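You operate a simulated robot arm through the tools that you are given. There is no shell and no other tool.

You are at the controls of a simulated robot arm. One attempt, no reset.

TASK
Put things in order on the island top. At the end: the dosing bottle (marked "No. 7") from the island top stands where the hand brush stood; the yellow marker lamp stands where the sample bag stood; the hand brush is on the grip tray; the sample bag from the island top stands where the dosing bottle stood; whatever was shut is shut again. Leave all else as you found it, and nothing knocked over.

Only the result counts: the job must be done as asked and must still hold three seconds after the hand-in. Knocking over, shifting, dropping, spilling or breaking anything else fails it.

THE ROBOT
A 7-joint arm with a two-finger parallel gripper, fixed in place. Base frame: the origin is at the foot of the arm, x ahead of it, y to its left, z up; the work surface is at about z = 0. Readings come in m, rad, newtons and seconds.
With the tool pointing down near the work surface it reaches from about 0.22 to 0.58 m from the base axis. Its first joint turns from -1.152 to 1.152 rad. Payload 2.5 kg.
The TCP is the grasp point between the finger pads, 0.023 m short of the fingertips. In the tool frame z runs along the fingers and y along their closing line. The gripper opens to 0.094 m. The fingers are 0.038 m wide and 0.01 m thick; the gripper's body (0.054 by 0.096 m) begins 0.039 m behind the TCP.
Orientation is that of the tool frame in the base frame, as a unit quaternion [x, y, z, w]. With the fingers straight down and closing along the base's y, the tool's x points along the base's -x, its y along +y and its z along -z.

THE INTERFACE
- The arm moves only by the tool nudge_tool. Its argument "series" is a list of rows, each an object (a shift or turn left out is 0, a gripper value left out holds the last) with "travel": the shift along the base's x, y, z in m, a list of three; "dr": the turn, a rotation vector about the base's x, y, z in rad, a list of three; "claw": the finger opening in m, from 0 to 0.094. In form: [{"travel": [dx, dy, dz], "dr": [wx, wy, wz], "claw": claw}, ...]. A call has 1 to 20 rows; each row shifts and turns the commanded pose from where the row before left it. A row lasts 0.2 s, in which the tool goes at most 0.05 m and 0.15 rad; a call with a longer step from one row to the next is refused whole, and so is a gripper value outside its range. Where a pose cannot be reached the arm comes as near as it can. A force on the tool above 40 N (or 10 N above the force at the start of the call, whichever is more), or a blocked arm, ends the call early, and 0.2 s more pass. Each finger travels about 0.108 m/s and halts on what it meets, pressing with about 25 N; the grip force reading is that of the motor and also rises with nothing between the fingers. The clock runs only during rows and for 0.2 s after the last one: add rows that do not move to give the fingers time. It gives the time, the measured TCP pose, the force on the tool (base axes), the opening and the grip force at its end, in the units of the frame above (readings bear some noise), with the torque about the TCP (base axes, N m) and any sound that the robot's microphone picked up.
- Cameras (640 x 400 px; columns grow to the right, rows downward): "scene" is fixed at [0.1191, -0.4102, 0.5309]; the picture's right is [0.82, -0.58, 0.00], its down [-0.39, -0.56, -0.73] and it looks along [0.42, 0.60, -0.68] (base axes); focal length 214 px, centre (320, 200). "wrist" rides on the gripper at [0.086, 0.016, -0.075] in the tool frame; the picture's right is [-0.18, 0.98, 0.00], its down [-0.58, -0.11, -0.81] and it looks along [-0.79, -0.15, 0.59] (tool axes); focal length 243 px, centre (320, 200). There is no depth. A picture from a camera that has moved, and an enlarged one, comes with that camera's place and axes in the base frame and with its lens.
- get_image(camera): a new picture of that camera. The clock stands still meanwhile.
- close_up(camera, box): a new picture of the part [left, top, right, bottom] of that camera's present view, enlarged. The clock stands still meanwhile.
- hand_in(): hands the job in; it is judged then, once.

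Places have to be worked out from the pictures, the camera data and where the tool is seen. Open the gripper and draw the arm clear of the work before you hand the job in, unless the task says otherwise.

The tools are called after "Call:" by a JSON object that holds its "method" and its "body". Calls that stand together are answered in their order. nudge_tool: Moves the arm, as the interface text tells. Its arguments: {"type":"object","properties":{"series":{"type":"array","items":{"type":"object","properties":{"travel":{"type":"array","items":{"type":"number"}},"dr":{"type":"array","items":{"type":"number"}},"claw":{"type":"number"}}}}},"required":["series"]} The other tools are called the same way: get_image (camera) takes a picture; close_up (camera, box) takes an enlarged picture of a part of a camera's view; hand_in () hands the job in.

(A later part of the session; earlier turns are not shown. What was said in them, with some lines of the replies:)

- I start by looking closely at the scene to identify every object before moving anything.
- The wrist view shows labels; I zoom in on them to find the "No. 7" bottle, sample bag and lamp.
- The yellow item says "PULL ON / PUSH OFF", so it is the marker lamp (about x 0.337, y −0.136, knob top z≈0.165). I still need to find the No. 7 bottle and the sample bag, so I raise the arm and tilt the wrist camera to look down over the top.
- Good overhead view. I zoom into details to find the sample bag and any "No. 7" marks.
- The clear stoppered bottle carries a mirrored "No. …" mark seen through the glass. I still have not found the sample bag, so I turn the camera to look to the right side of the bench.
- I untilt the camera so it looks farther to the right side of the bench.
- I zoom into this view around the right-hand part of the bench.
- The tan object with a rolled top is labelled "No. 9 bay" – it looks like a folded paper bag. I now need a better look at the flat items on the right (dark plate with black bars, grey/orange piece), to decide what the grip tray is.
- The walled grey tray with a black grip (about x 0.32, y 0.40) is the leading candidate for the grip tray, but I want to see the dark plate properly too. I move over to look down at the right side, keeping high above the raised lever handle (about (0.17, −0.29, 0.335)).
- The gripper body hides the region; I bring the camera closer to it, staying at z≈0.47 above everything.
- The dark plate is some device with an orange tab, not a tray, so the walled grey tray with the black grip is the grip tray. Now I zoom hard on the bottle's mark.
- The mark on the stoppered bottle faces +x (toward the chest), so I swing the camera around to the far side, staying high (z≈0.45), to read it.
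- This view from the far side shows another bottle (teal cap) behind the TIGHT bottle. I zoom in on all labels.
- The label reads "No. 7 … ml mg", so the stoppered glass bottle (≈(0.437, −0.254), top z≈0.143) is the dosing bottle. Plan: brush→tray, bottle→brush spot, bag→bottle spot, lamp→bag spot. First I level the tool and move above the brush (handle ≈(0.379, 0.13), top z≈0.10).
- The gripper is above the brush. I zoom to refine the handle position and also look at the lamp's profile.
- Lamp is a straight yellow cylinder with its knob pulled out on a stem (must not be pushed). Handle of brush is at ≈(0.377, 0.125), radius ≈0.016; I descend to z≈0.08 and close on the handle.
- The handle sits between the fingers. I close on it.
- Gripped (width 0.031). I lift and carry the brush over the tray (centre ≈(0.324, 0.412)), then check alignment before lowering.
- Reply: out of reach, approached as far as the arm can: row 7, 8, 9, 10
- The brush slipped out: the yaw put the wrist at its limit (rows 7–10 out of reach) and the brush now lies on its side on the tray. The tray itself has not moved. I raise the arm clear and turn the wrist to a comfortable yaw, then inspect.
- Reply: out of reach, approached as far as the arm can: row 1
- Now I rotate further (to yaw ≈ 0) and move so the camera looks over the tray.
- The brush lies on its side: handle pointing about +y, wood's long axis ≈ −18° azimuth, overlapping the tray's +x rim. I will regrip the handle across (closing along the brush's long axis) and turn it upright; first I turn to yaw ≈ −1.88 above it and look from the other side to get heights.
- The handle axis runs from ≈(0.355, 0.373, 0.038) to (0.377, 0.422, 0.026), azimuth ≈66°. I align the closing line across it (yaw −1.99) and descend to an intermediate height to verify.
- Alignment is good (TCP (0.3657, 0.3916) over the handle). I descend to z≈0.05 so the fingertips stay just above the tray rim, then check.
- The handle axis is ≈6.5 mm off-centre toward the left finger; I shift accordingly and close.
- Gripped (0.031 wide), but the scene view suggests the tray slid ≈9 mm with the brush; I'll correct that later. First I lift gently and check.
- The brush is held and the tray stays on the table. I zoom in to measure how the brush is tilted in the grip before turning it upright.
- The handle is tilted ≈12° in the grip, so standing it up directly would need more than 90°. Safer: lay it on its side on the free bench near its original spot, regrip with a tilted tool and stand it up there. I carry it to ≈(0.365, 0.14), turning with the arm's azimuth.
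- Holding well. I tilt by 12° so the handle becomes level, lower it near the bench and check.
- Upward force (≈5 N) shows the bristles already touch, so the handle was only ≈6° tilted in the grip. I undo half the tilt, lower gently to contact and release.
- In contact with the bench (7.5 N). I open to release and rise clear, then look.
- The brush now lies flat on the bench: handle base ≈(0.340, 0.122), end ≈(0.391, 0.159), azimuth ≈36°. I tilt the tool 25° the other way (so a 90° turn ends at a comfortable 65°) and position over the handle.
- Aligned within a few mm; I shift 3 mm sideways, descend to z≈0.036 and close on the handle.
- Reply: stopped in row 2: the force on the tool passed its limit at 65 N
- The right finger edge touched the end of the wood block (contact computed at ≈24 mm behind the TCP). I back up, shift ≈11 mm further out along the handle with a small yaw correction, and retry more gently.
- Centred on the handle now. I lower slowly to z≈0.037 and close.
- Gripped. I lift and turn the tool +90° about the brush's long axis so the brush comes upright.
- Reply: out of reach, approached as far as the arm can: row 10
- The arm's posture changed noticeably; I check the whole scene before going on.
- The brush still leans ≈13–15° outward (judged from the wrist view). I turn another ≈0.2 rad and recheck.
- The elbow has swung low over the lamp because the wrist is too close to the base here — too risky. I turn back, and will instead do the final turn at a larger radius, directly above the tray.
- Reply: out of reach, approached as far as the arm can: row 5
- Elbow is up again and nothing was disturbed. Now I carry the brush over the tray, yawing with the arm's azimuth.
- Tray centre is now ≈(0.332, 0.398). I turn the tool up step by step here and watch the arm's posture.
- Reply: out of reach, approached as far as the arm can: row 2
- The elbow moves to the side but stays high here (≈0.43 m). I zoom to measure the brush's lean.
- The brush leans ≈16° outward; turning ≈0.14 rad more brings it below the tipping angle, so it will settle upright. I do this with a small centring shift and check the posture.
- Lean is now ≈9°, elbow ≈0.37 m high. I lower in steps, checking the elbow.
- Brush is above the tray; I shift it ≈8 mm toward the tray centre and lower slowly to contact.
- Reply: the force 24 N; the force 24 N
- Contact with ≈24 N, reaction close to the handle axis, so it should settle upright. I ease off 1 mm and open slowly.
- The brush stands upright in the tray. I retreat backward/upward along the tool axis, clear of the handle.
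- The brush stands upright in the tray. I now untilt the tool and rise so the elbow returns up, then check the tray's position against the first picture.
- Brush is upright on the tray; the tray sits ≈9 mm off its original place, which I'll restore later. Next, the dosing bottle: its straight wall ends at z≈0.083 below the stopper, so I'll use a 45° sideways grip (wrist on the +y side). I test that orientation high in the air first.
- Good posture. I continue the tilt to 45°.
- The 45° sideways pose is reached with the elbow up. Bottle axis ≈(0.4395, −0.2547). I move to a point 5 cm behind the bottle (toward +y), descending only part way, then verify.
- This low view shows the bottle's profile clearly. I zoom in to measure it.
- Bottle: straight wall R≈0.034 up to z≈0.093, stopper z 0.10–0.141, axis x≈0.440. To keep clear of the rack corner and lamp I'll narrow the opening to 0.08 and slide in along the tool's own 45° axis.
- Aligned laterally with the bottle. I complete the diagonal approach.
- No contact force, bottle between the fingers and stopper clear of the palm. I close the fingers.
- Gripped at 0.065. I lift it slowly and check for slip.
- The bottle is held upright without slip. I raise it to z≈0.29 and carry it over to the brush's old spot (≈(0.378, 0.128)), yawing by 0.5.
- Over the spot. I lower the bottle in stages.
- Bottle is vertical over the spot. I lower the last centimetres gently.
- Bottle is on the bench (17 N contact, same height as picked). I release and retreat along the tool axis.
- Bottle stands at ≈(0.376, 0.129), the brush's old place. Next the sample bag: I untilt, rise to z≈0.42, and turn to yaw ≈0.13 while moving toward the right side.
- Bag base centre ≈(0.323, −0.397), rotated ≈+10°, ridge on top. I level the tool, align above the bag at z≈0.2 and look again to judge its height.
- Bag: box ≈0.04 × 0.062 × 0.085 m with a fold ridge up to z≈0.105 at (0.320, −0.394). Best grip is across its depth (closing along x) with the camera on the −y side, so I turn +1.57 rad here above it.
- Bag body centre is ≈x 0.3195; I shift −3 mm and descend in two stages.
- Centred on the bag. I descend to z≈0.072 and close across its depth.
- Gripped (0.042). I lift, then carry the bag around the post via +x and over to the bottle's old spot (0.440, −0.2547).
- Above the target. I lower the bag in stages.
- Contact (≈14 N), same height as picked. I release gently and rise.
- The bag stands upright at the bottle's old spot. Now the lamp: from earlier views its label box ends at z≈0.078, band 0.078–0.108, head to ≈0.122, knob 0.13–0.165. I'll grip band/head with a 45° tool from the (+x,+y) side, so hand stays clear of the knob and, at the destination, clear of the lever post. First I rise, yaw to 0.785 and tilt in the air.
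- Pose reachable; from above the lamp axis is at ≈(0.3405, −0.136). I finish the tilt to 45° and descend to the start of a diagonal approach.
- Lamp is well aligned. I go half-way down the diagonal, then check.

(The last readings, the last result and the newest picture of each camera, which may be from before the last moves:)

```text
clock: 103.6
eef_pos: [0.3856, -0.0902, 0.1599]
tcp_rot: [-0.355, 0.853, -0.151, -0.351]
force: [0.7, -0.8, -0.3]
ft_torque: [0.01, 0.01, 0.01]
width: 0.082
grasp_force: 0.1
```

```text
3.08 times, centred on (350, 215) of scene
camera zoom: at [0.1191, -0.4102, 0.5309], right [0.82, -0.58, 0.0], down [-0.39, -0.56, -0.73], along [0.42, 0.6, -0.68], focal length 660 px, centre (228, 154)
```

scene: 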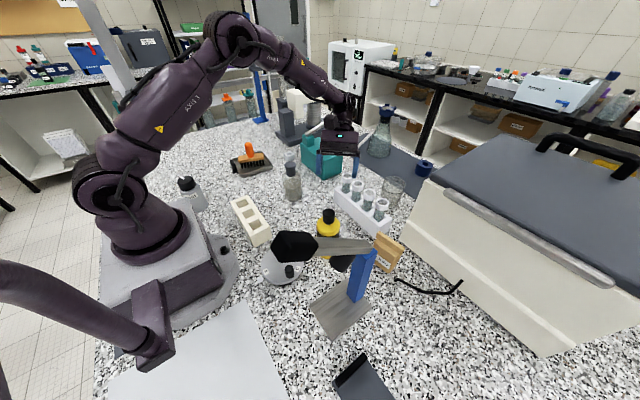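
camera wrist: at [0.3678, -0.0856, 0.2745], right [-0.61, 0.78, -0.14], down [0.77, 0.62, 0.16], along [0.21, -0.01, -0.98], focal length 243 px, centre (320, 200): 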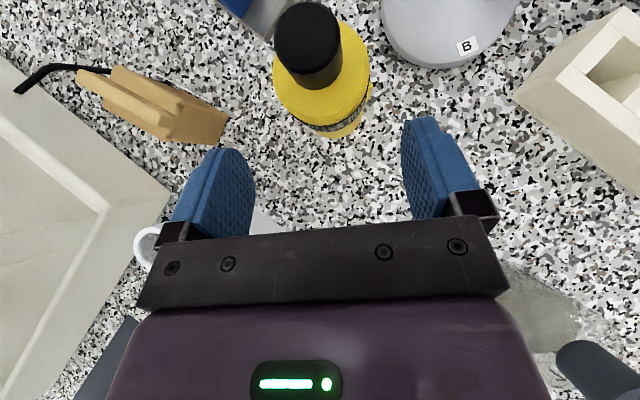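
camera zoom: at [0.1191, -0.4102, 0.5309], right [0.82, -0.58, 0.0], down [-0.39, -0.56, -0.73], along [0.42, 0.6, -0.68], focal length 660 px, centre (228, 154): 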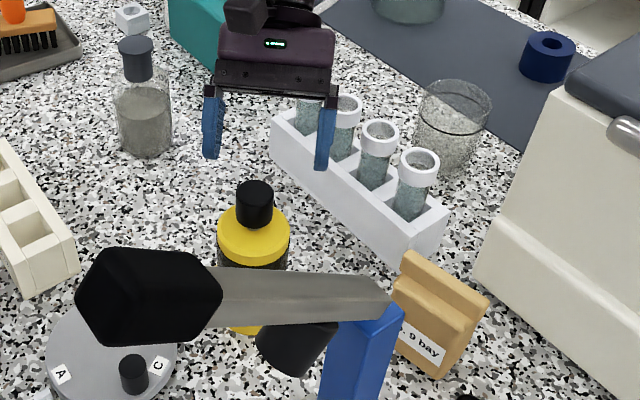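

Aligned within ~1.5 mm. I complete the approach.

Call:
{"method": "nudge_tool", "body": {"series": [{"travel": [-0.0178, -0.0178, -0.0248]}, {"travel": [-0.0174, -0.018, -0.0248]}, {"travel": [0, 0, 0]}]}}

Call:
{"method": "get_image", "body": {"camera": "wrist"}}

Call:
{"method": "close_up", "body": {"camera": "scene", "box": [290, 170, 400, 270]}}

```text
clock: 104.4
eef_pos: [0.3513, -0.1271, 0.1098]
tcp_rot: [-0.354, 0.854, -0.151, -0.351]
force: [-0.1, 0.0, 1.0]
ft_torque: [0.01, 0.0, -0.02]
width: 0.082
grasp_force: 0.0
```

```text
taken
camera wrist: at [0.3324, -0.1218, 0.2249], right [-0.61, 0.78, -0.14], down [0.77, 0.62, 0.16], along [0.21, -0.01, -0.98], focal length 243 px, centre (320, 200)
```

wrist: 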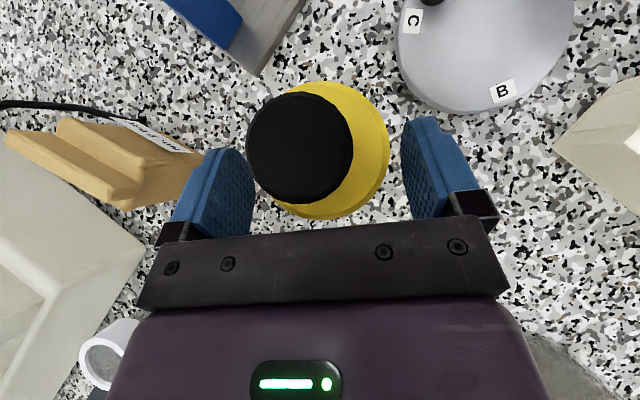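

```text
4.00 times, centred on (345, 220) of scene
camera zoom: at [0.1191, -0.4102, 0.5309], right [0.82, -0.58, 0.0], down [-0.39, -0.56, -0.73], along [0.42, 0.6, -0.68], focal length 858 px, centre (220, 120)
```

zoom: 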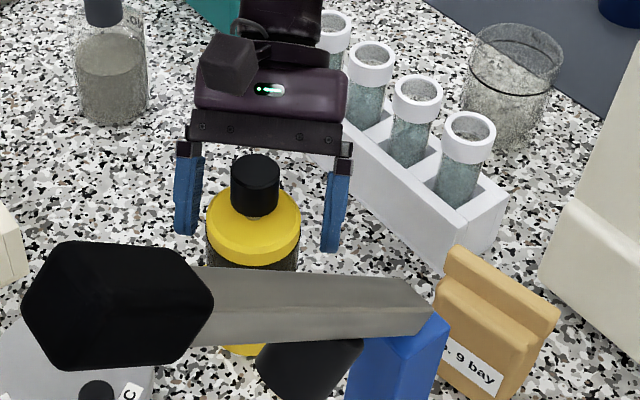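

Lamp is between the fingers with the knob clear. I close on it.

Call:
{"method": "nudge_tool", "body": {"series": [{"claw": 0.065}, {"claw": 0.045}, {"claw": 0.045}, {"claw": 0.045}]}}

Call:
{"method": "get_image", "body": {"camera": "wrist"}}

```text
clock: 105.4
eef_pos: [0.3501, -0.127, 0.1105]
tcp_rot: [-0.356, 0.853, -0.152, -0.352]
force: [0.7, 0.5, 0.4]
ft_torque: [0.07, 0.07, 0.01]
width: 0.0595
grasp_force: 24.8
```

```text
taken
camera wrist: at [0.3326, -0.1215, 0.225], right [-0.61, 0.78, -0.14], down [0.77, 0.62, 0.16], along [0.21, -0.01, -0.98], focal length 243 px, centre (320, 200)
```

wrist: 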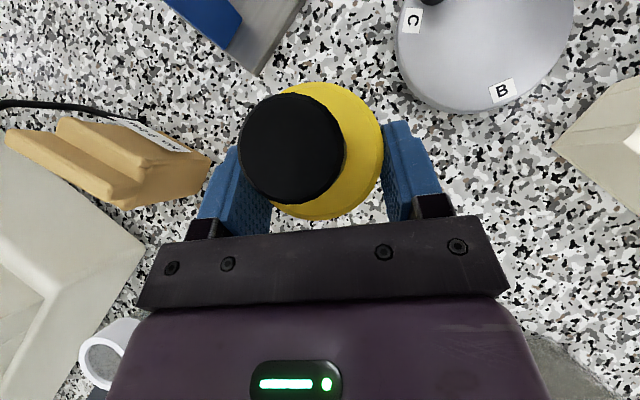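

Gripped at 0.0595 (full diameter). I lift it straight up to z≈0.33 and check.

Call:
{"method": "nudge_tool", "body": {"series": [{"travel": [0, 0, 0.01]}, {"travel": [0, 0, 0.02]}, {"travel": [0, 0, 0.03]}, {"travel": [0, 0, 0.04]}, {"travel": [0, 0, 0.04]}, {"travel": [0, 0, 0.04]}, {"travel": [0, 0, 0.04]}, {"travel": [0, 0, 0]}]}}

Call:
{"method": "get_image", "body": {"camera": "scene"}}

Call:
{"method": "get_image", "body": {"camera": "wrist"}}

```text
clock: 107.2
eef_pos: [0.3517, -0.1258, 0.3308]
tcp_rot: [-0.355, 0.853, -0.151, -0.352]
force: [-0.2, -0.2, -3.2]
ft_torque: [0.01, -0.02, 0.01]
width: 0.0596
grasp_force: 25.2
```

```text
taken
```

scene: 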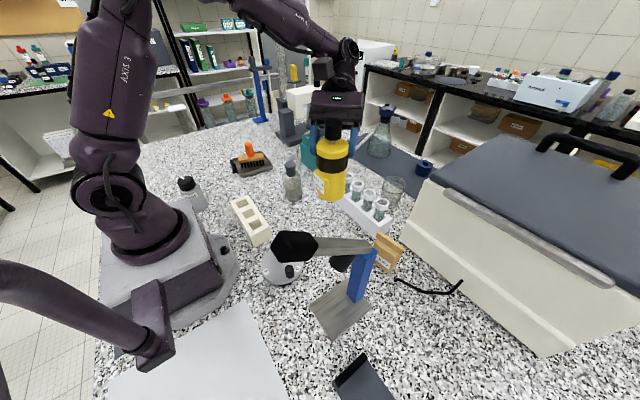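

```text
taken
camera wrist: at [0.3327, -0.1206, 0.4455], right [-0.61, 0.78, -0.14], down [0.77, 0.62, 0.16], along [0.21, -0.01, -0.98], focal length 243 px, centre (320, 200)
```

wrist: 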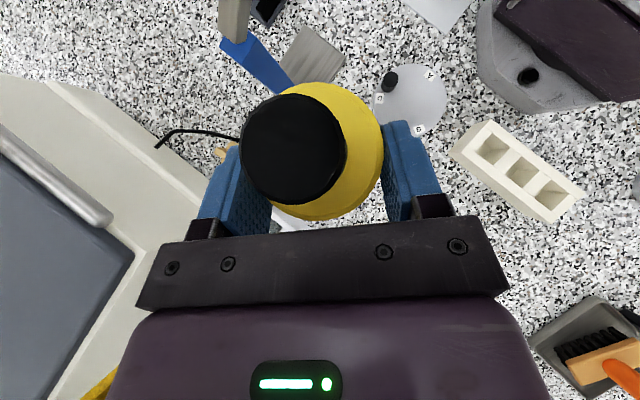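

Lamp held upright, bottom ≈0.22 m up. I carry it around the lever post on its +x side to above the bag's old spot.

Call:
{"method": "nudge_tool", "body": {"series": [{"travel": [0.02, -0.03, 0.01]}, {"travel": [0.02, -0.035, 0.01]}, {"travel": [0.02, -0.04, 0]}, {"travel": [0, -0.045, 0]}, {"travel": [0, -0.045, 0]}, {"travel": [-0.01, -0.04, 0]}, {"travel": [-0.025, -0.02, 0]}, {"travel": [-0.025, -0.005, 0]}, {"travel": [-0.02, 0, 0]}, {"travel": [0, 0, 0]}]}}

Call:
{"method": "get_image", "body": {"camera": "scene"}}

Call:
{"method": "get_image", "body": {"camera": "wrist"}}

```text
clock: 109.4
eef_pos: [0.3304, -0.3872, 0.3518]
tcp_rot: [-0.354, 0.853, -0.151, -0.352]
force: [-0.4, 0.6, -3.7]
ft_torque: [0.01, -0.04, 0.0]
width: 0.0595
grasp_force: 25.0
```

```text
taken
```

scene: 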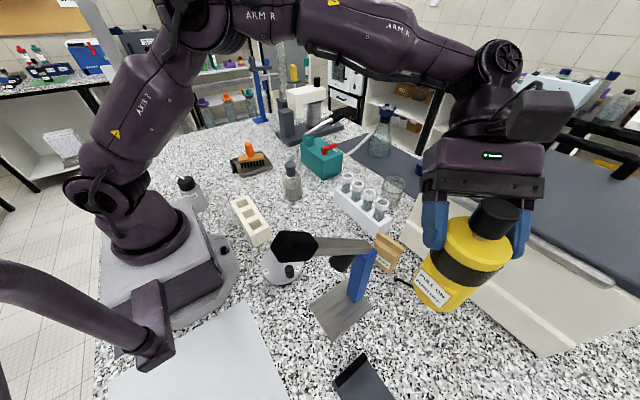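

```text
taken
camera wrist: at [0.3123, -0.3815, 0.4655], right [-0.61, 0.78, -0.14], down [0.77, 0.62, 0.16], along [0.21, -0.01, -0.98], focal length 243 px, centre (320, 200)
```

wrist: 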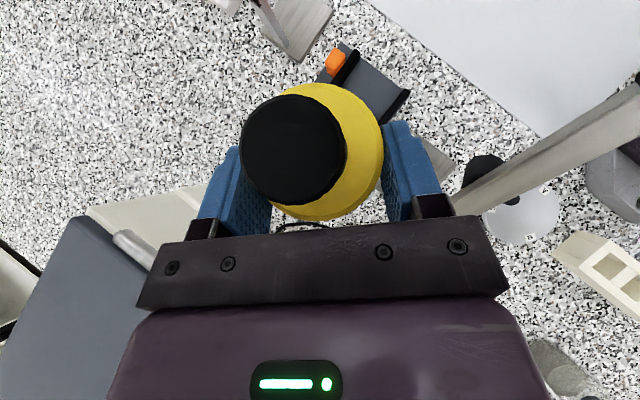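

Above the bag's old spot. I lower in stages.

Call:
{"method": "nudge_tool", "body": {"series": [{"travel": [0.001, 0.001, -0.04]}, {"travel": [0, 0, -0.04]}, {"travel": [0, 0, -0.04]}, {"travel": [0, 0, -0.04]}, {"travel": [0, 0, -0.035]}, {"travel": [0, 0, 0]}]}}

Call:
{"method": "get_image", "body": {"camera": "scene"}}

Call:
{"method": "get_image", "body": {"camera": "wrist"}}

```text
clock: 110.8
eef_pos: [0.3319, -0.3858, 0.1553]
tcp_rot: [-0.354, 0.853, -0.152, -0.351]
force: [-0.4, -0.2, -4.1]
ft_torque: [0.05, 0.01, -0.02]
width: 0.0595
grasp_force: 24.9
```

```text
taken
```

scene: 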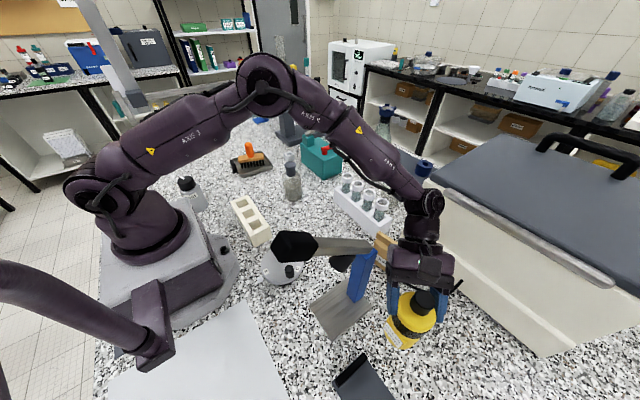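

```text
taken
camera wrist: at [0.3137, -0.3798, 0.2708], right [-0.61, 0.78, -0.14], down [0.77, 0.62, 0.16], along [0.21, -0.01, -0.98], focal length 243 px, centre (320, 200)
```

wrist: 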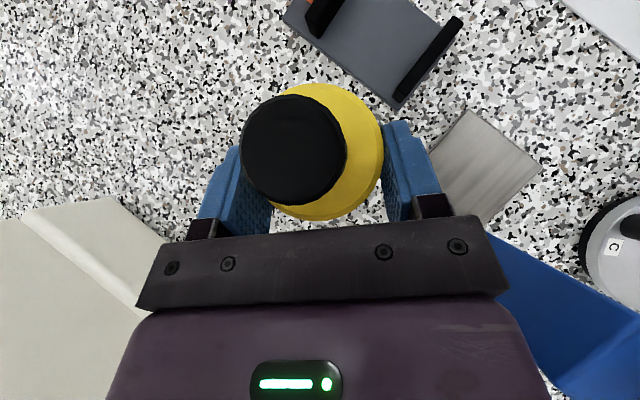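

Hand passes the post with ≈1.5 cm to spare. I lower the rest, slowly at the end.

Call:
{"method": "nudge_tool", "body": {"series": [{"travel": [0, 0, -0.02]}, {"travel": [0, 0, -0.015]}, {"travel": [0, 0, 0]}]}}

Call:
{"method": "close_up", "body": {"camera": "scene", "box": [320, 220, 480, 370]}}

```text
clock: 111.6
eef_pos: [0.3327, -0.3853, 0.1207]
tcp_rot: [-0.354, 0.853, -0.152, -0.351]
force: [-0.3, -0.2, -3.6]
ft_torque: [0.02, -0.06, 0.02]
width: 0.0595
grasp_force: 24.5
```

```text
2.67 times, centred on (400, 295) of scene
camera zoom: at [0.1191, -0.4102, 0.5309], right [0.82, -0.58, 0.0], down [-0.39, -0.56, -0.73], along [0.42, 0.6, -0.68], focal length 572 px, centre (107, -53)
```

zoom: 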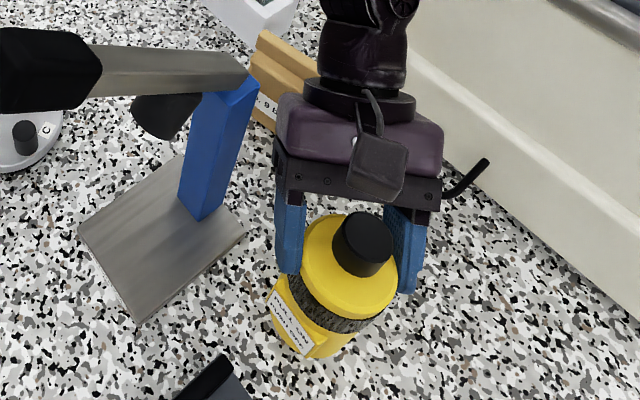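

Call:
{"method": "nudge_tool", "body": {"series": [{"travel": [-0.001, -0.001, -0.006]}, {"travel": [0, 0, 0]}]}}

Call:
{"method": "nudge_tool", "body": {"series": [{"travel": [0, 0, -0.003]}, {"travel": [0, 0, 0]}]}}

```text
clock: 112.2
eef_pos: [0.3311, -0.3866, 0.1147]
tcp_rot: [-0.355, 0.853, -0.151, -0.351]
force: [-1.1, -0.5, -2.8]
ft_torque: [0.06, -0.04, -0.01]
width: 0.0595
grasp_force: 24.7
```

```text
clock: 112.8
eef_pos: [0.3326, -0.3867, 0.1118]
tcp_rot: [-0.355, 0.853, -0.151, -0.352]
force: [-0.2, -0.3, -3.1]
ft_torque: [0.07, -0.04, -0.02]
width: 0.0595
grasp_force: 25.2
```

Call:
{"method": "nudge_tool", "body": {"series": [{"travel": [0, 0, -0.002]}, {"travel": [0, 0, 0]}]}}

```text
clock: 113.4
eef_pos: [0.3322, -0.3864, 0.1105]
tcp_rot: [-0.355, 0.853, -0.152, -0.351]
force: [-1.5, 2.8, 4.3]
ft_torque: [0.45, 0.32, -0.07]
width: 0.0596
grasp_force: 25.1
```

Contact felt. I release and retreat along the tool axis.

Call:
{"method": "nudge_tool", "body": {"series": [{"travel": [0, 0, 0]}, {"claw": 0.064}, {"claw": 0.07}, {"claw": 0.08}, {"claw": 0.08}, {"travel": [0.0075, 0.0075, 0.0106]}, {"travel": [0.015, 0.015, 0.0212]}, {"travel": [0.015, 0.015, 0.0212]}, {"travel": [0.015, 0.015, 0.0212]}, {"travel": [0.015, 0.015, 0.03]}, {"travel": [0, 0, 0.04]}, {"travel": [0, 0, 0.04]}, {"travel": [0, 0, 0]}]}}

Call:
{"method": "get_image", "body": {"camera": "scene"}}

Call:
{"method": "get_image", "body": {"camera": "wrist"}}

```text
clock: 116.2
eef_pos: [0.3973, -0.3182, 0.2948]
tcp_rot: [-0.354, 0.853, -0.151, -0.352]
force: [0.4, -0.3, 0.2]
ft_torque: [0.03, -0.04, -0.01]
width: 0.08
grasp_force: 0.1
```

```text
taken
```

scene: 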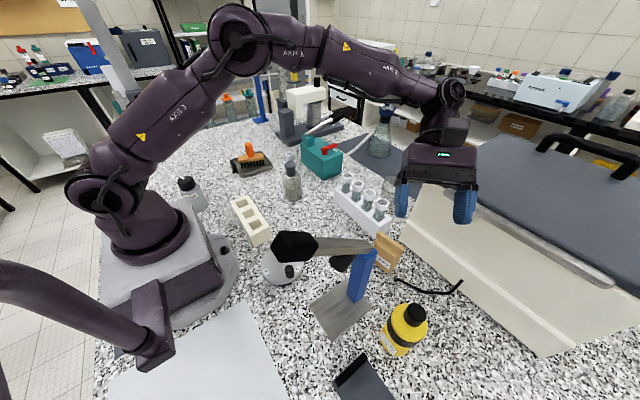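

```text
taken
camera wrist: at [0.3796, -0.313, 0.4096], right [-0.61, 0.78, -0.14], down [0.77, 0.62, 0.16], along [0.21, -0.01, -0.98], focal length 243 px, centre (320, 200)
```

wrist: 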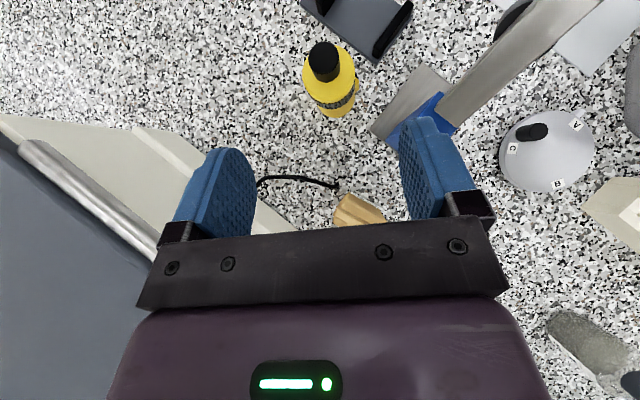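

Lamp stands at the bag's former place. I check its base position and the other placed objects in close-up.

Call:
{"method": "close_up", "body": {"camera": "scene", "box": [360, 290, 440, 370]}}

Call:
{"method": "close_up", "body": {"camera": "scene", "box": [350, 220, 430, 290]}}

Call:
{"method": "close_up", "body": {"camera": "wrist", "box": [280, 30, 380, 130]}}

```text
5.00 times, centred on (400, 330) of scene
camera zoom: at [0.1191, -0.4102, 0.5309], right [0.82, -0.58, 0.0], down [-0.39, -0.56, -0.73], along [0.42, 0.6, -0.68], focal length 1072 px, centre (-80, -450)
```

zoom: 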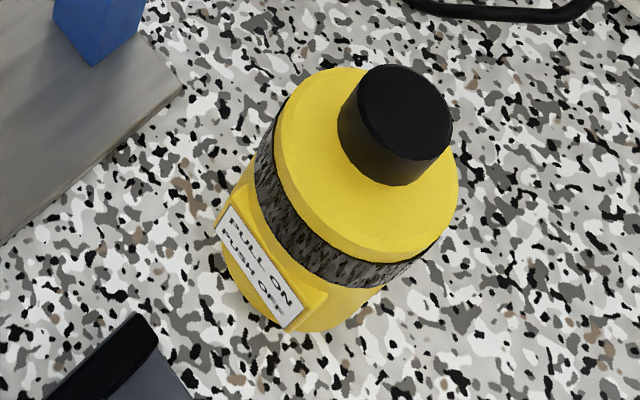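

```text
5.71 times, centred on (390, 255) of scene
camera zoom: at [0.1191, -0.4102, 0.5309], right [0.82, -0.58, 0.0], down [-0.39, -0.56, -0.73], along [0.42, 0.6, -0.68], focal length 1226 px, centre (-80, -114)
```

zoom: 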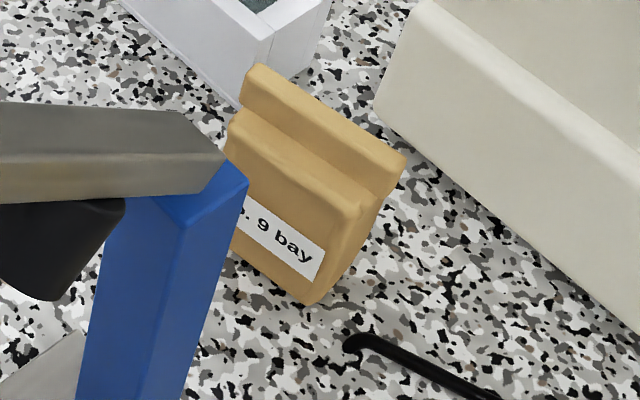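

```text
4.00 times, centred on (330, 80) of wrist
camera zoom: at [0.3796, -0.313, 0.4096], right [-0.61, 0.78, -0.14], down [0.77, 0.62, 0.16], along [0.21, -0.01, -0.98], focal length 970 px, centre (280, 680)
```

zoom: 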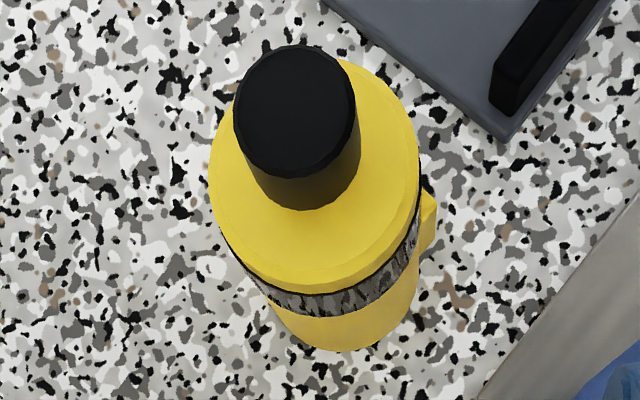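

All four placements look right. Now I restore the tray's ≈9 mm shift: I'll grip its black handle from above and slide it back, checking against the first scene picture. First I untilt, rise and move over there.

Call:
{"method": "nudge_tool", "body": {"series": [{"travel": [0, 0.01, 0.03], "dr": [0.0926, -0.0926, 0]}, {"travel": [0, 0.02, 0.03], "dr": [0.0926, -0.0926, 0]}, {"travel": [-0.005, 0.03, 0.03], "dr": [0.0926, -0.0926, 0]}, {"travel": [-0.01, 0.035, 0.02], "dr": [0.0926, -0.0926, 0]}, {"travel": [-0.01, 0.035, 0], "dr": [0.0926, -0.0926, 0]}, {"travel": [-0.01, 0.04, 0], "dr": [0.0926, -0.0926, 0]}, {"travel": [-0.01, 0.045, 0], "dr": [0, 0, -0.12]}, {"travel": [-0.01, 0.045, 0], "dr": [0, 0, -0.12]}, {"travel": [-0.01, 0.045, 0], "dr": [0, 0, -0.12]}, {"travel": [-0.01, 0.045, 0], "dr": [0, 0, -0.12]}, {"travel": [-0.015, 0.045, 0], "dr": [0, 0, -0.12]}, {"travel": [-0.015, 0.045, 0], "dr": [0, 0, -0.12]}, {"travel": [-0.015, 0.045, 0], "dr": [0, 0, -0.12]}, {"travel": [-0.015, 0.045, 0], "dr": [0, 0, -0.04]}, {"travel": [-0.015, 0.045, 0]}, {"travel": [-0.015, 0.045, -0.01]}, {"travel": [-0.015, 0.045, -0.03]}, {"travel": [-0.015, 0.045, -0.03]}, {"travel": [0, 0.01, -0.03]}, {"travel": [0, 0, 0]}]}}

Call:
{"method": "get_image", "body": {"camera": "wrist"}}

Call:
{"method": "get_image", "body": {"camera": "scene"}}

```text
refused: row 17 steps farther than a row can; nothing moved
```

```text
taken
camera wrist: at [0.3796, -0.313, 0.4096], right [-0.61, 0.78, -0.14], down [0.77, 0.62, 0.16], along [0.21, -0.01, -0.98], focal length 243 px, centre (320, 200)
```

wrist: 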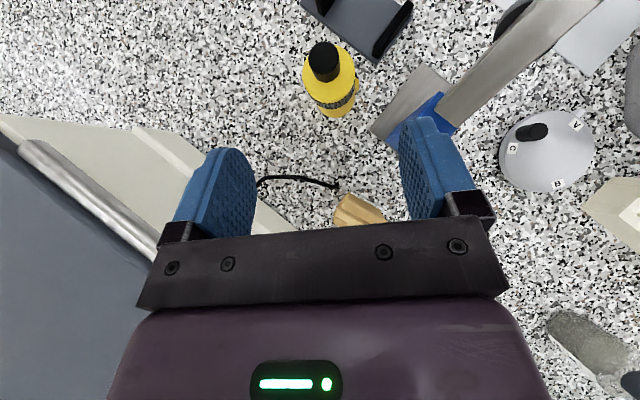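

```text
taken
```

scene: 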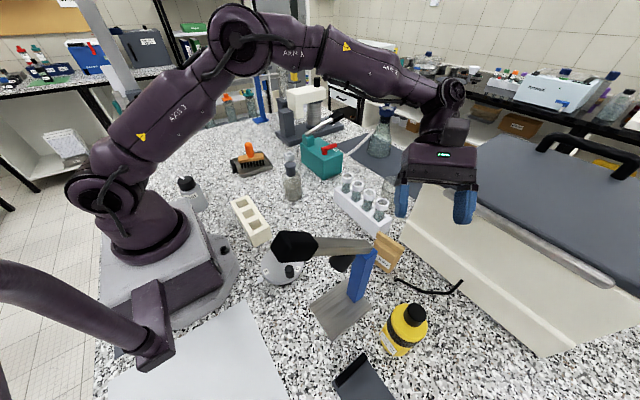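

The call was refused for one overlong step, so nothing moved; I repeat with shorter steps.

Call:
{"method": "nudge_tool", "body": {"series": [{"travel": [0, 0.01, 0.03], "dr": [0.0926, -0.0926, 0]}, {"travel": [0, 0.02, 0.03], "dr": [0.0926, -0.0926, 0]}, {"travel": [-0.005, 0.03, 0.03], "dr": [0.0926, -0.0926, 0]}, {"travel": [-0.01, 0.035, 0.02], "dr": [0.0926, -0.0926, 0]}, {"travel": [-0.01, 0.035, 0], "dr": [0.0926, -0.0926, 0]}, {"travel": [-0.01, 0.04, 0], "dr": [0.0926, -0.0926, 0]}, {"travel": [-0.01, 0.045, 0], "dr": [0, 0, -0.12]}, {"travel": [-0.01, 0.045, 0], "dr": [0, 0, -0.12]}, {"travel": [-0.01, 0.045, 0], "dr": [0, 0, -0.12]}, {"travel": [-0.01, 0.045, 0], "dr": [0, 0, -0.12]}, {"travel": [-0.015, 0.045, 0], "dr": [0, 0, -0.12]}, {"travel": [-0.015, 0.045, 0], "dr": [0, 0, -0.12]}, {"travel": [-0.015, 0.045, 0], "dr": [0, 0, -0.12]}, {"travel": [-0.015, 0.045, 0], "dr": [0, 0, -0.04]}, {"travel": [-0.015, 0.04, 0]}, {"travel": [-0.015, 0.04, -0.01]}, {"travel": [-0.015, 0.035, -0.03]}, {"travel": [-0.015, 0.035, -0.03]}, {"travel": [0, 0.03, -0.03]}, {"travel": [0, 0, 0]}]}}

Call:
{"method": "get_image", "body": {"camera": "wrist"}}

Call:
{"method": "get_image", "body": {"camera": "scene"}}

```text
clock: 120.4
eef_pos: [0.2048, 0.3925, 0.3038]
tcp_rot: [0.049, 0.999, -0.005, 0.001]
force: [0.2, 0.3, -0.9]
ft_torque: [0.0, 0.0, -0.01]
width: 0.08
grasp_force: 0.0
```

```text
taken
camera wrist: at [0.1194, 0.4162, 0.3785], right [0.28, 0.96, -0.01], down [0.57, -0.16, 0.81], along [0.77, -0.23, -0.59], focal length 243 px, centre (320, 200)
```

wrist: 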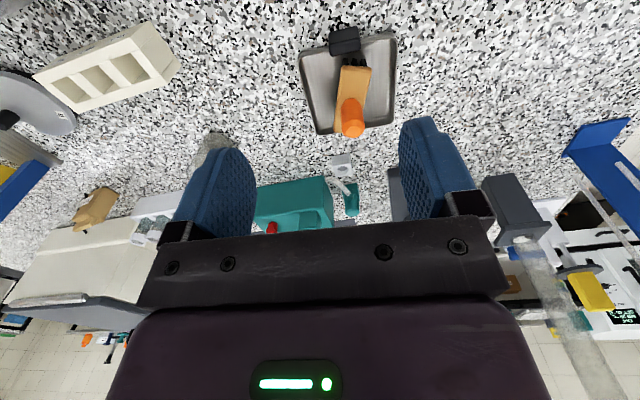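

```text
taken
```

scene: 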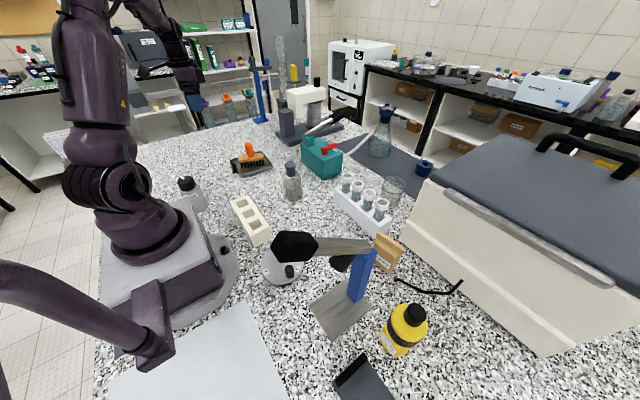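

Call:
{"method": "close_up", "body": {"camera": "wrist", "box": [280, 10, 420, 150]}}

Call:
{"method": "close_up", "body": {"camera": "scene", "box": [210, 140, 290, 190]}}

```text
2.86 times, centred on (350, 80) of wrist
camera zoom: at [0.1194, 0.4162, 0.3785], right [0.28, 0.96, -0.01], down [0.57, -0.16, 0.81], along [0.77, -0.23, -0.59], focal length 693 px, centre (234, 543)
```

zoom: 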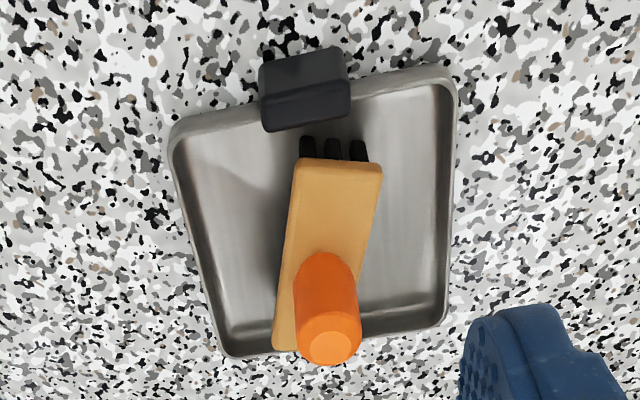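

```text
8.00 times, centred on (250, 165) of scene
camera zoom: at [0.1191, -0.4102, 0.5309], right [0.82, -0.58, 0.0], down [-0.39, -0.56, -0.73], along [0.42, 0.6, -0.68], focal length 1716 px, centre (880, 480)
```

zoom: 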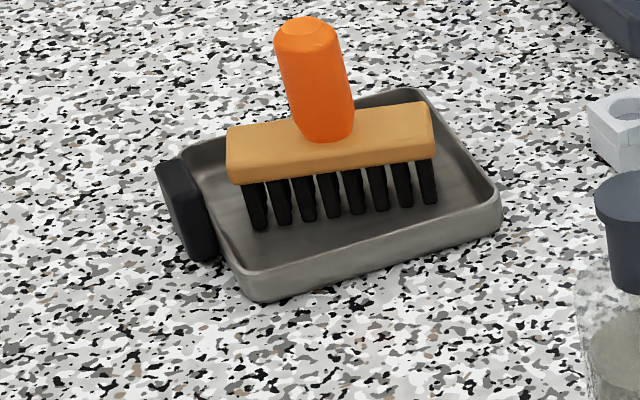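

Grip handle of the tray: centre ≈(0.256, 0.4065), ≈0.041 wide. I move above it (TCP x ≈0.242 so the fingers stay outside the tray wall) and look.

Call:
{"method": "nudge_tool", "body": {"series": [{"travel": [0.012, 0.005, -0.03], "dr": [0, 0, -0.033], "claw": 0.07}, {"travel": [0.012, 0.005, -0.04]}, {"travel": [0.013, 0.004, -0.04]}, {"travel": [0, 0, -0.04]}, {"travel": [0, 0, -0.03]}, {"travel": [0, 0, 0]}]}}

Call:
{"method": "get_image", "body": {"camera": "wrist"}}

Call:
{"method": "close_up", "body": {"camera": "scene", "box": [190, 110, 290, 190]}}

```text
clock: 121.8
eef_pos: [0.2418, 0.406, 0.1225]
tcp_rot: [0.065, 0.998, -0.006, 0.0]
force: [0.4, -0.1, -0.2]
ft_torque: [0.01, -0.01, 0.01]
width: 0.0697
grasp_force: 0.0
```

```text
taken
camera wrist: at [0.1577, 0.4324, 0.1978], right [0.31, 0.95, -0.01], down [0.56, -0.18, 0.81], along [0.77, -0.26, -0.59], focal length 243 px, centre (320, 200)
```

wrist: 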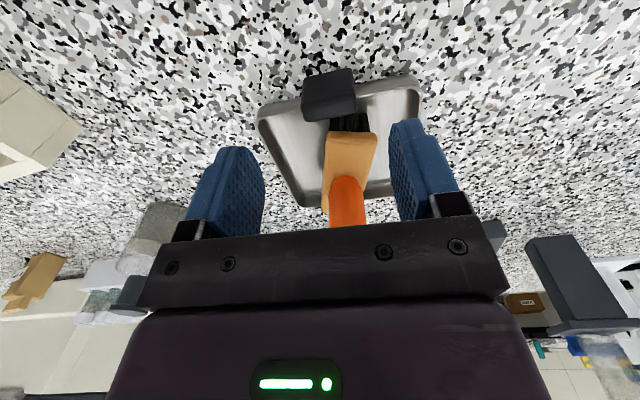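

```text
5.00 times, centred on (240, 150) of scene
camera zoom: at [0.1191, -0.4102, 0.5309], right [0.82, -0.58, 0.0], down [-0.39, -0.56, -0.73], along [0.42, 0.6, -0.68], focal length 1072 px, centre (720, 450)
```

zoom: 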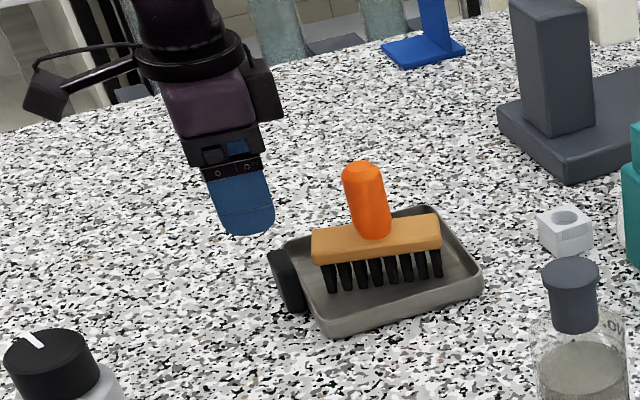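

The grip block rises to z≈0.037, above the rim. I'll hold just its upper part (tips at z≈0.028, clear of the rim and of the brush), then close gently.

Call:
{"method": "nudge_tool", "body": {"series": [{"travel": [0.003, 0.003, -0.03]}, {"travel": [0, 0, -0.03]}, {"travel": [0, 0, -0.011]}, {"travel": [0, 0, 0]}]}}

Call:
{"method": "get_image", "body": {"camera": "wrist"}}

Call:
{"method": "close_up", "body": {"camera": "scene", "box": [200, 130, 280, 190]}}

```text
clock: 122.8
eef_pos: [0.2448, 0.4088, 0.052]
tcp_rot: [0.064, 0.998, -0.005, 0.001]
force: [0.7, 0.8, 0.3]
ft_torque: [-0.03, 0.03, -0.01]
width: 0.07
grasp_force: 0.1
```

```text
taken
camera wrist: at [0.16, 0.4356, 0.1273], right [0.31, 0.95, -0.01], down [0.56, -0.17, 0.81], along [0.77, -0.26, -0.59], focal length 243 px, centre (320, 200)
```

wrist: 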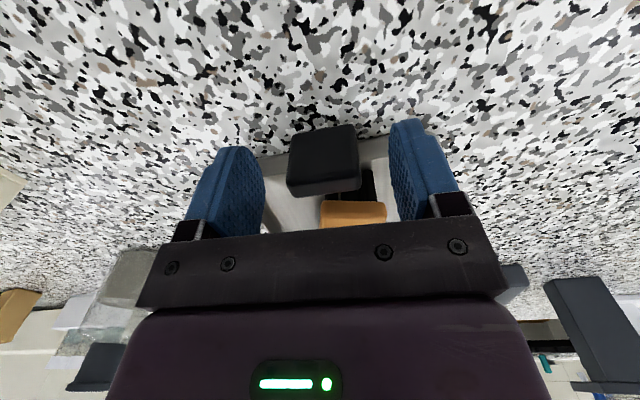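

```text
6.67 times, centred on (240, 160) of scene
camera zoom: at [0.1191, -0.4102, 0.5309], right [0.82, -0.58, 0.0], down [-0.39, -0.56, -0.73], along [0.42, 0.6, -0.68], focal length 1430 px, centre (853, 467)
```

zoom: 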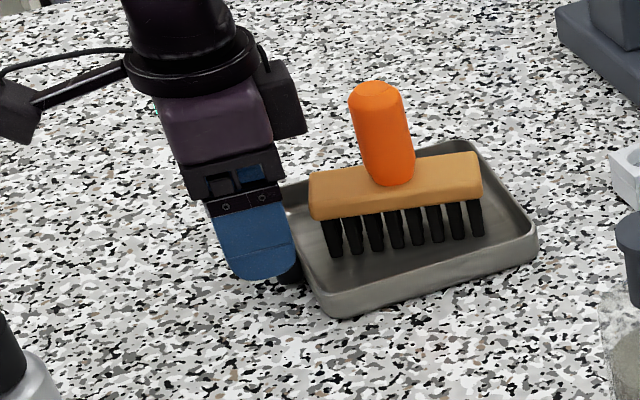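

Grip is centred between the fingers. I close gently.

Call:
{"method": "nudge_tool", "body": {"series": [{"claw": 0.055}, {"claw": 0.045}, {"claw": 0.035}, {"claw": 0.035}, {"claw": 0.035}]}}

Call:
{"method": "close_up", "body": {"camera": "scene", "box": [210, 140, 290, 190]}}

```text
clock: 124.0
eef_pos: [0.2442, 0.4074, 0.0528]
tcp_rot: [0.065, 0.998, -0.005, 0.0]
force: [-0.5, 0.8, -0.5]
ft_torque: [0.17, -0.06, 0.11]
width: 0.0399
grasp_force: 24.5
```

```text
8.00 times, centred on (250, 165) of scene
camera zoom: at [0.1191, -0.4102, 0.5309], right [0.82, -0.58, 0.0], down [-0.39, -0.56, -0.73], along [0.42, 0.6, -0.68], focal length 1716 px, centre (880, 480)
```

zoom: 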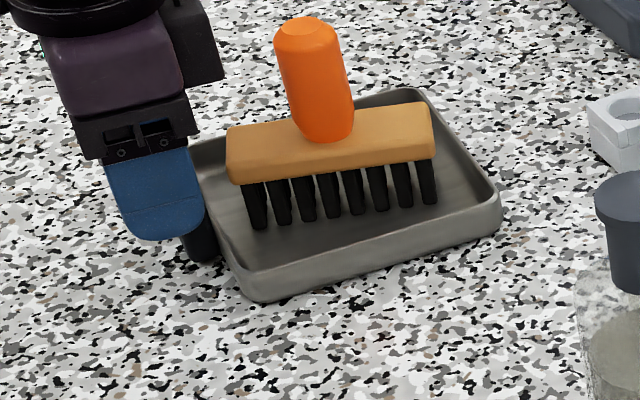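

Gripped without moving the tray. I slide it back by (−6.8, +5.7) mm in small steps.

Call:
{"method": "nudge_tool", "body": {"series": [{"travel": [-0.0017, 0.0014, 0]}, {"travel": [-0.0017, 0.0014, 0]}, {"travel": [-0.0017, 0.0014, 0]}, {"travel": [-0.0017, 0.0015, 0]}, {"travel": [0, 0, 0]}]}}

Call:
{"method": "close_up", "body": {"camera": "scene", "box": [210, 140, 290, 190]}}

```text
clock: 125.2
eef_pos: [0.2371, 0.4131, 0.0534]
tcp_rot: [0.064, 0.998, -0.006, 0.001]
force: [0.6, 0.3, -0.2]
ft_torque: [0.07, 0.07, -0.01]
width: 0.0394
grasp_force: 25.2
```

```text
8.00 times, centred on (250, 165) of scene
camera zoom: at [0.1191, -0.4102, 0.5309], right [0.82, -0.58, 0.0], down [-0.39, -0.56, -0.73], along [0.42, 0.6, -0.68], focal length 1716 px, centre (880, 480)
```

zoom: 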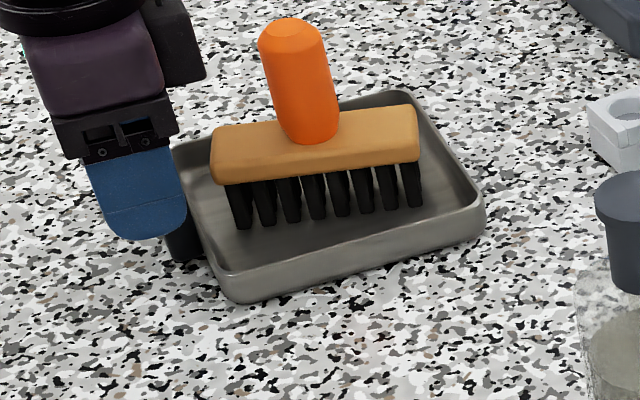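

The tray's outline now matches the first picture. I release the handle, rise straight up and then check everything.

Call:
{"method": "nudge_tool", "body": {"series": [{"claw": 0.046}, {"claw": 0.06}, {"claw": 0.075}, {"claw": 0.075}, {"travel": [0, 0, 0.02]}, {"travel": [0, 0, 0.04]}, {"travel": [-0.01, 0, 0.04]}, {"travel": [-0.01, 0, 0.04]}, {"travel": [0, 0, 0.04]}, {"travel": [0, -0.02, 0.04], "claw": 0.094}, {"travel": [0.01, -0.04, 0.01]}, {"travel": [0.01, -0.04, 0]}, {"travel": [0.01, -0.04, 0]}, {"travel": [0.01, -0.04, 0]}, {"travel": [0, 0, 0]}]}}

Call:
{"method": "get_image", "body": {"camera": "scene"}}

Call:
{"method": "close_up", "body": {"camera": "scene", "box": [210, 140, 290, 190]}}

```text
clock: 128.4
eef_pos: [0.2577, 0.234, 0.2821]
tcp_rot: [0.064, 0.998, -0.005, 0.002]
force: [0.4, 0.5, -0.1]
ft_torque: [0.0, 0.01, -0.02]
width: 0.094
grasp_force: 0.1
```

```text
taken
```

scene: 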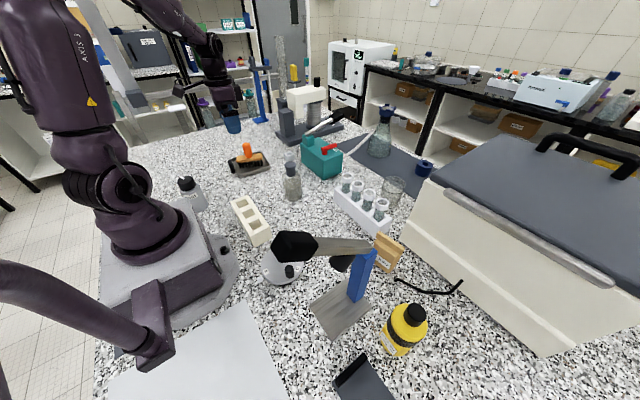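

```text
8.00 times, centred on (250, 165) of scene
camera zoom: at [0.1191, -0.4103, 0.5309], right [0.82, -0.58, 0.0], down [-0.39, -0.56, -0.73], along [0.42, 0.6, -0.68], focal length 1716 px, centre (880, 480)
```

zoom: 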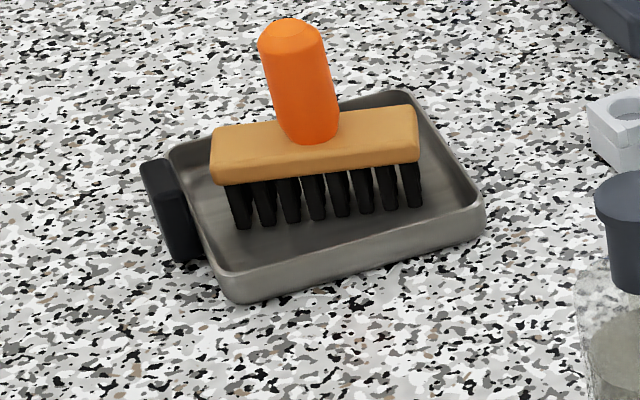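

The tray is back in place with the brush upright. I compare the remaining objects with the first close-ups before handing in.

Call:
{"method": "close_up", "body": {"camera": "scene", "box": [220, 200, 380, 300]}}

Call:
{"method": "close_up", "body": {"camera": "scene", "box": [300, 120, 460, 220]}}

Call:
{"method": "close_up", "body": {"camera": "scene", "box": [300, 200, 500, 400]}}

Call:
{"method": "close_up", "body": {"camera": "scene", "box": [160, 120, 320, 220]}}

Call:
{"method": "close_up", "body": {"camera": "scene", "box": [260, 140, 340, 210]}}

```text
4.00 times, centred on (300, 250) of scene
camera zoom: at [0.1191, -0.4103, 0.5309], right [0.82, -0.58, 0.0], down [-0.39, -0.56, -0.73], along [0.42, 0.6, -0.68], focal length 858 px, centre (400, 0)
```

zoom: 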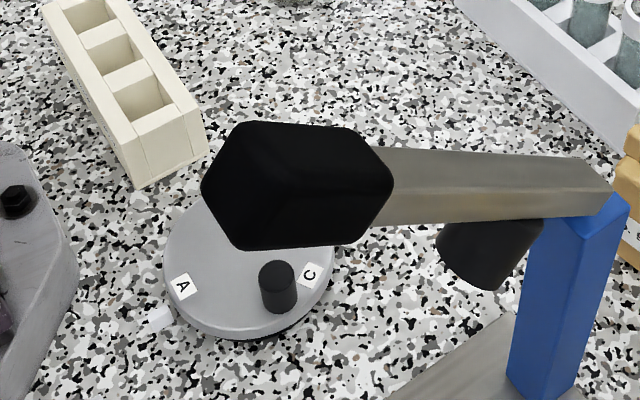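

```text
4.00 times, centred on (380, 170) of scene
camera zoom: at [0.1191, -0.4103, 0.5309], right [0.82, -0.58, 0.0], down [-0.39, -0.56, -0.73], along [0.42, 0.6, -0.68], focal length 858 px, centre (80, 320)
```

zoom: 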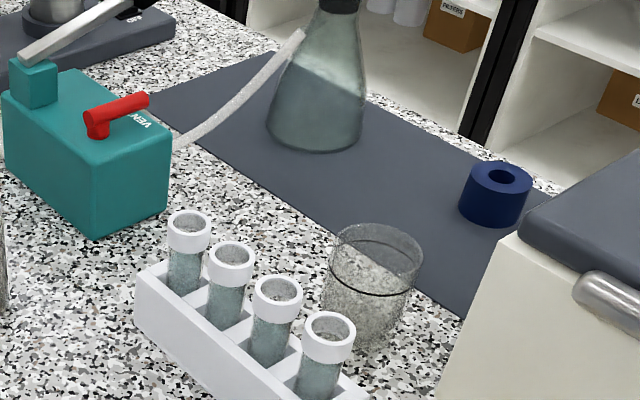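

```text
2.00 times, centred on (400, 300) of scene
camera zoom: at [0.1191, -0.4103, 0.5309], right [0.82, -0.58, 0.0], down [-0.39, -0.56, -0.73], along [0.42, 0.6, -0.68], focal length 429 px, centre (160, 0)
```

zoom: 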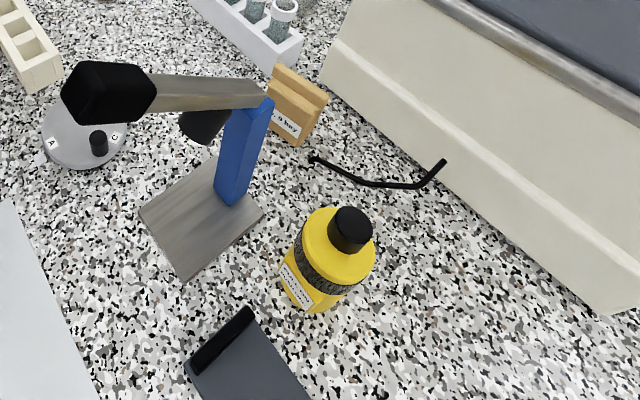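

```text
4.00 times, centred on (240, 170) of scene
camera zoom: at [0.1191, -0.4103, 0.5309], right [0.82, -0.58, 0.0], down [-0.39, -0.56, -0.73], along [0.42, 0.6, -0.68], focal length 858 px, centre (640, 320)
```

zoom: 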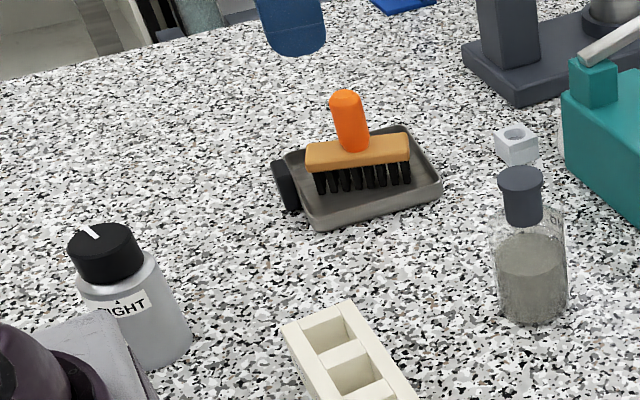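

```text
5.71 times, centred on (300, 175) of scene
camera zoom: at [0.1191, -0.4103, 0.5309], right [0.82, -0.58, 0.0], down [-0.39, -0.56, -0.73], along [0.42, 0.6, -0.68], focal length 1226 px, centre (434, 343)
```

zoom: 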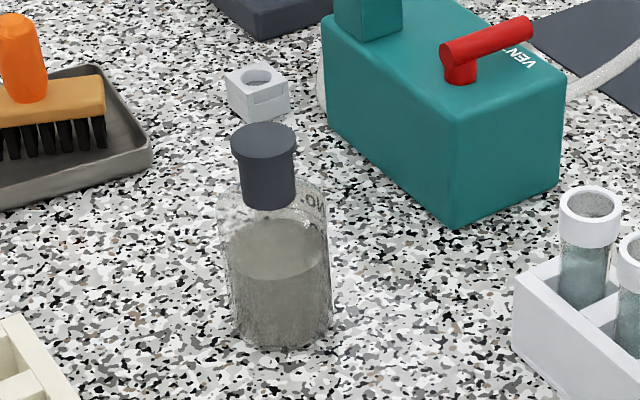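

Everything else (dial at C, lever, rod, rack, vent valve, TIGHT bottle, chest lid) matches the first pictures; brush is upright on the tray, bottle, bag and lamp stand in their new places. I raise the open gripper well clear.

Call:
{"method": "nudge_tool", "body": {"series": [{"travel": [0, -0.02, 0.04]}, {"travel": [0, -0.03, 0.04]}, {"travel": [0, -0.04, 0.03]}, {"travel": [0, -0.04, 0.0]}, {"travel": [0, -0.04, 0.0]}, {"travel": [0, 0, 0]}, {"travel": [0, 0, 0]}]}}

Call:
{"method": "get_image", "body": {"camera": "scene"}}

Call:
{"method": "get_image", "body": {"camera": "wrist"}}

```text
clock: 130.0
eef_pos: [0.2573, 0.0631, 0.3911]
tcp_rot: [0.065, 0.998, -0.006, 0.0]
force: [0.7, -0.1, 0.7]
ft_torque: [0.01, -0.01, -0.03]
width: 0.0939
grasp_force: 0.1
```

```text
taken
```

scene: 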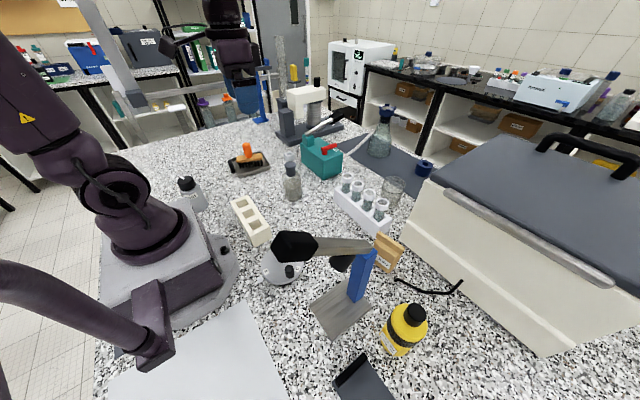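

```text
taken
camera wrist: at [0.1733, 0.0902, 0.4666], right [0.31, 0.95, -0.01], down [0.56, -0.17, 0.81], along [0.77, -0.26, -0.59], focal length 243 px, centre (320, 200)
```

wrist: 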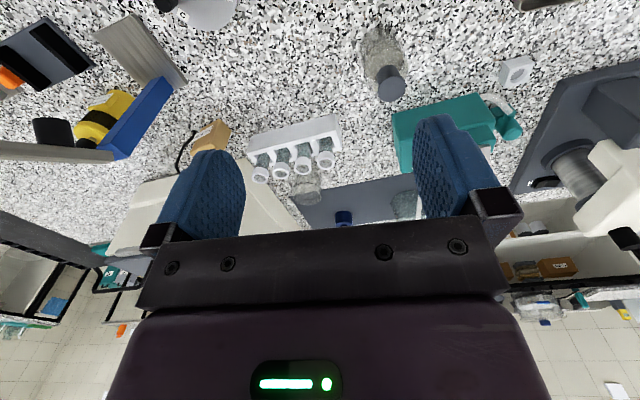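

The arm is clear with the gripper open, and all objects stand as required. I hand the job in.

Call:
{"method": "hand_in", "body": {}}

```text
The job is handed in.
```

I've handed the job in. All four objects are in their new places and upright in the last pictures. The positions below are my estimates from the camera views and tool readings.

| Object | Now stands | Position (x, y in m) |
|---|---|---|
| Hand brush | On the grip tray | (0.33, 0.40) |
| Dosing bottle "No. 7" | Where the brush stood | (0.376, 0.129) |
| Sample bag | Where the bottle stood | (0.44, −0.254) |
| Yellow marker lamp | Where the bag stood | (0.323, −0.396) |

- **Brush drop:** On the first carry the wrist ran out of reach. The brush slipped out of the gripper and landed on its side on the tray. I regripped it, stood it up again and set it upright in the tray.
- **Tray shift:** Regripping the brush slid the tray about 9 mm. I pulled it back by its handle, and its outline now matches the first picture to about 1 mm.
- **Brush contact:** While regripping, a finger hit the brush's wood at about 65 N and the move stopped. I saw no damage.
- **Object choice:** I took the walled grey tray with the black handle as the grip tray, and the tan folded bag labelled "No. 9 bay" as the sample bag. Nothing in the pictures named either one outright.
- **Everything else:** I opened nothing, and I did not press the lamp's knob. The dial, lever, tube rack, valve, rod, chest and the "TIGHT" bottle look the same as in the first pictures.
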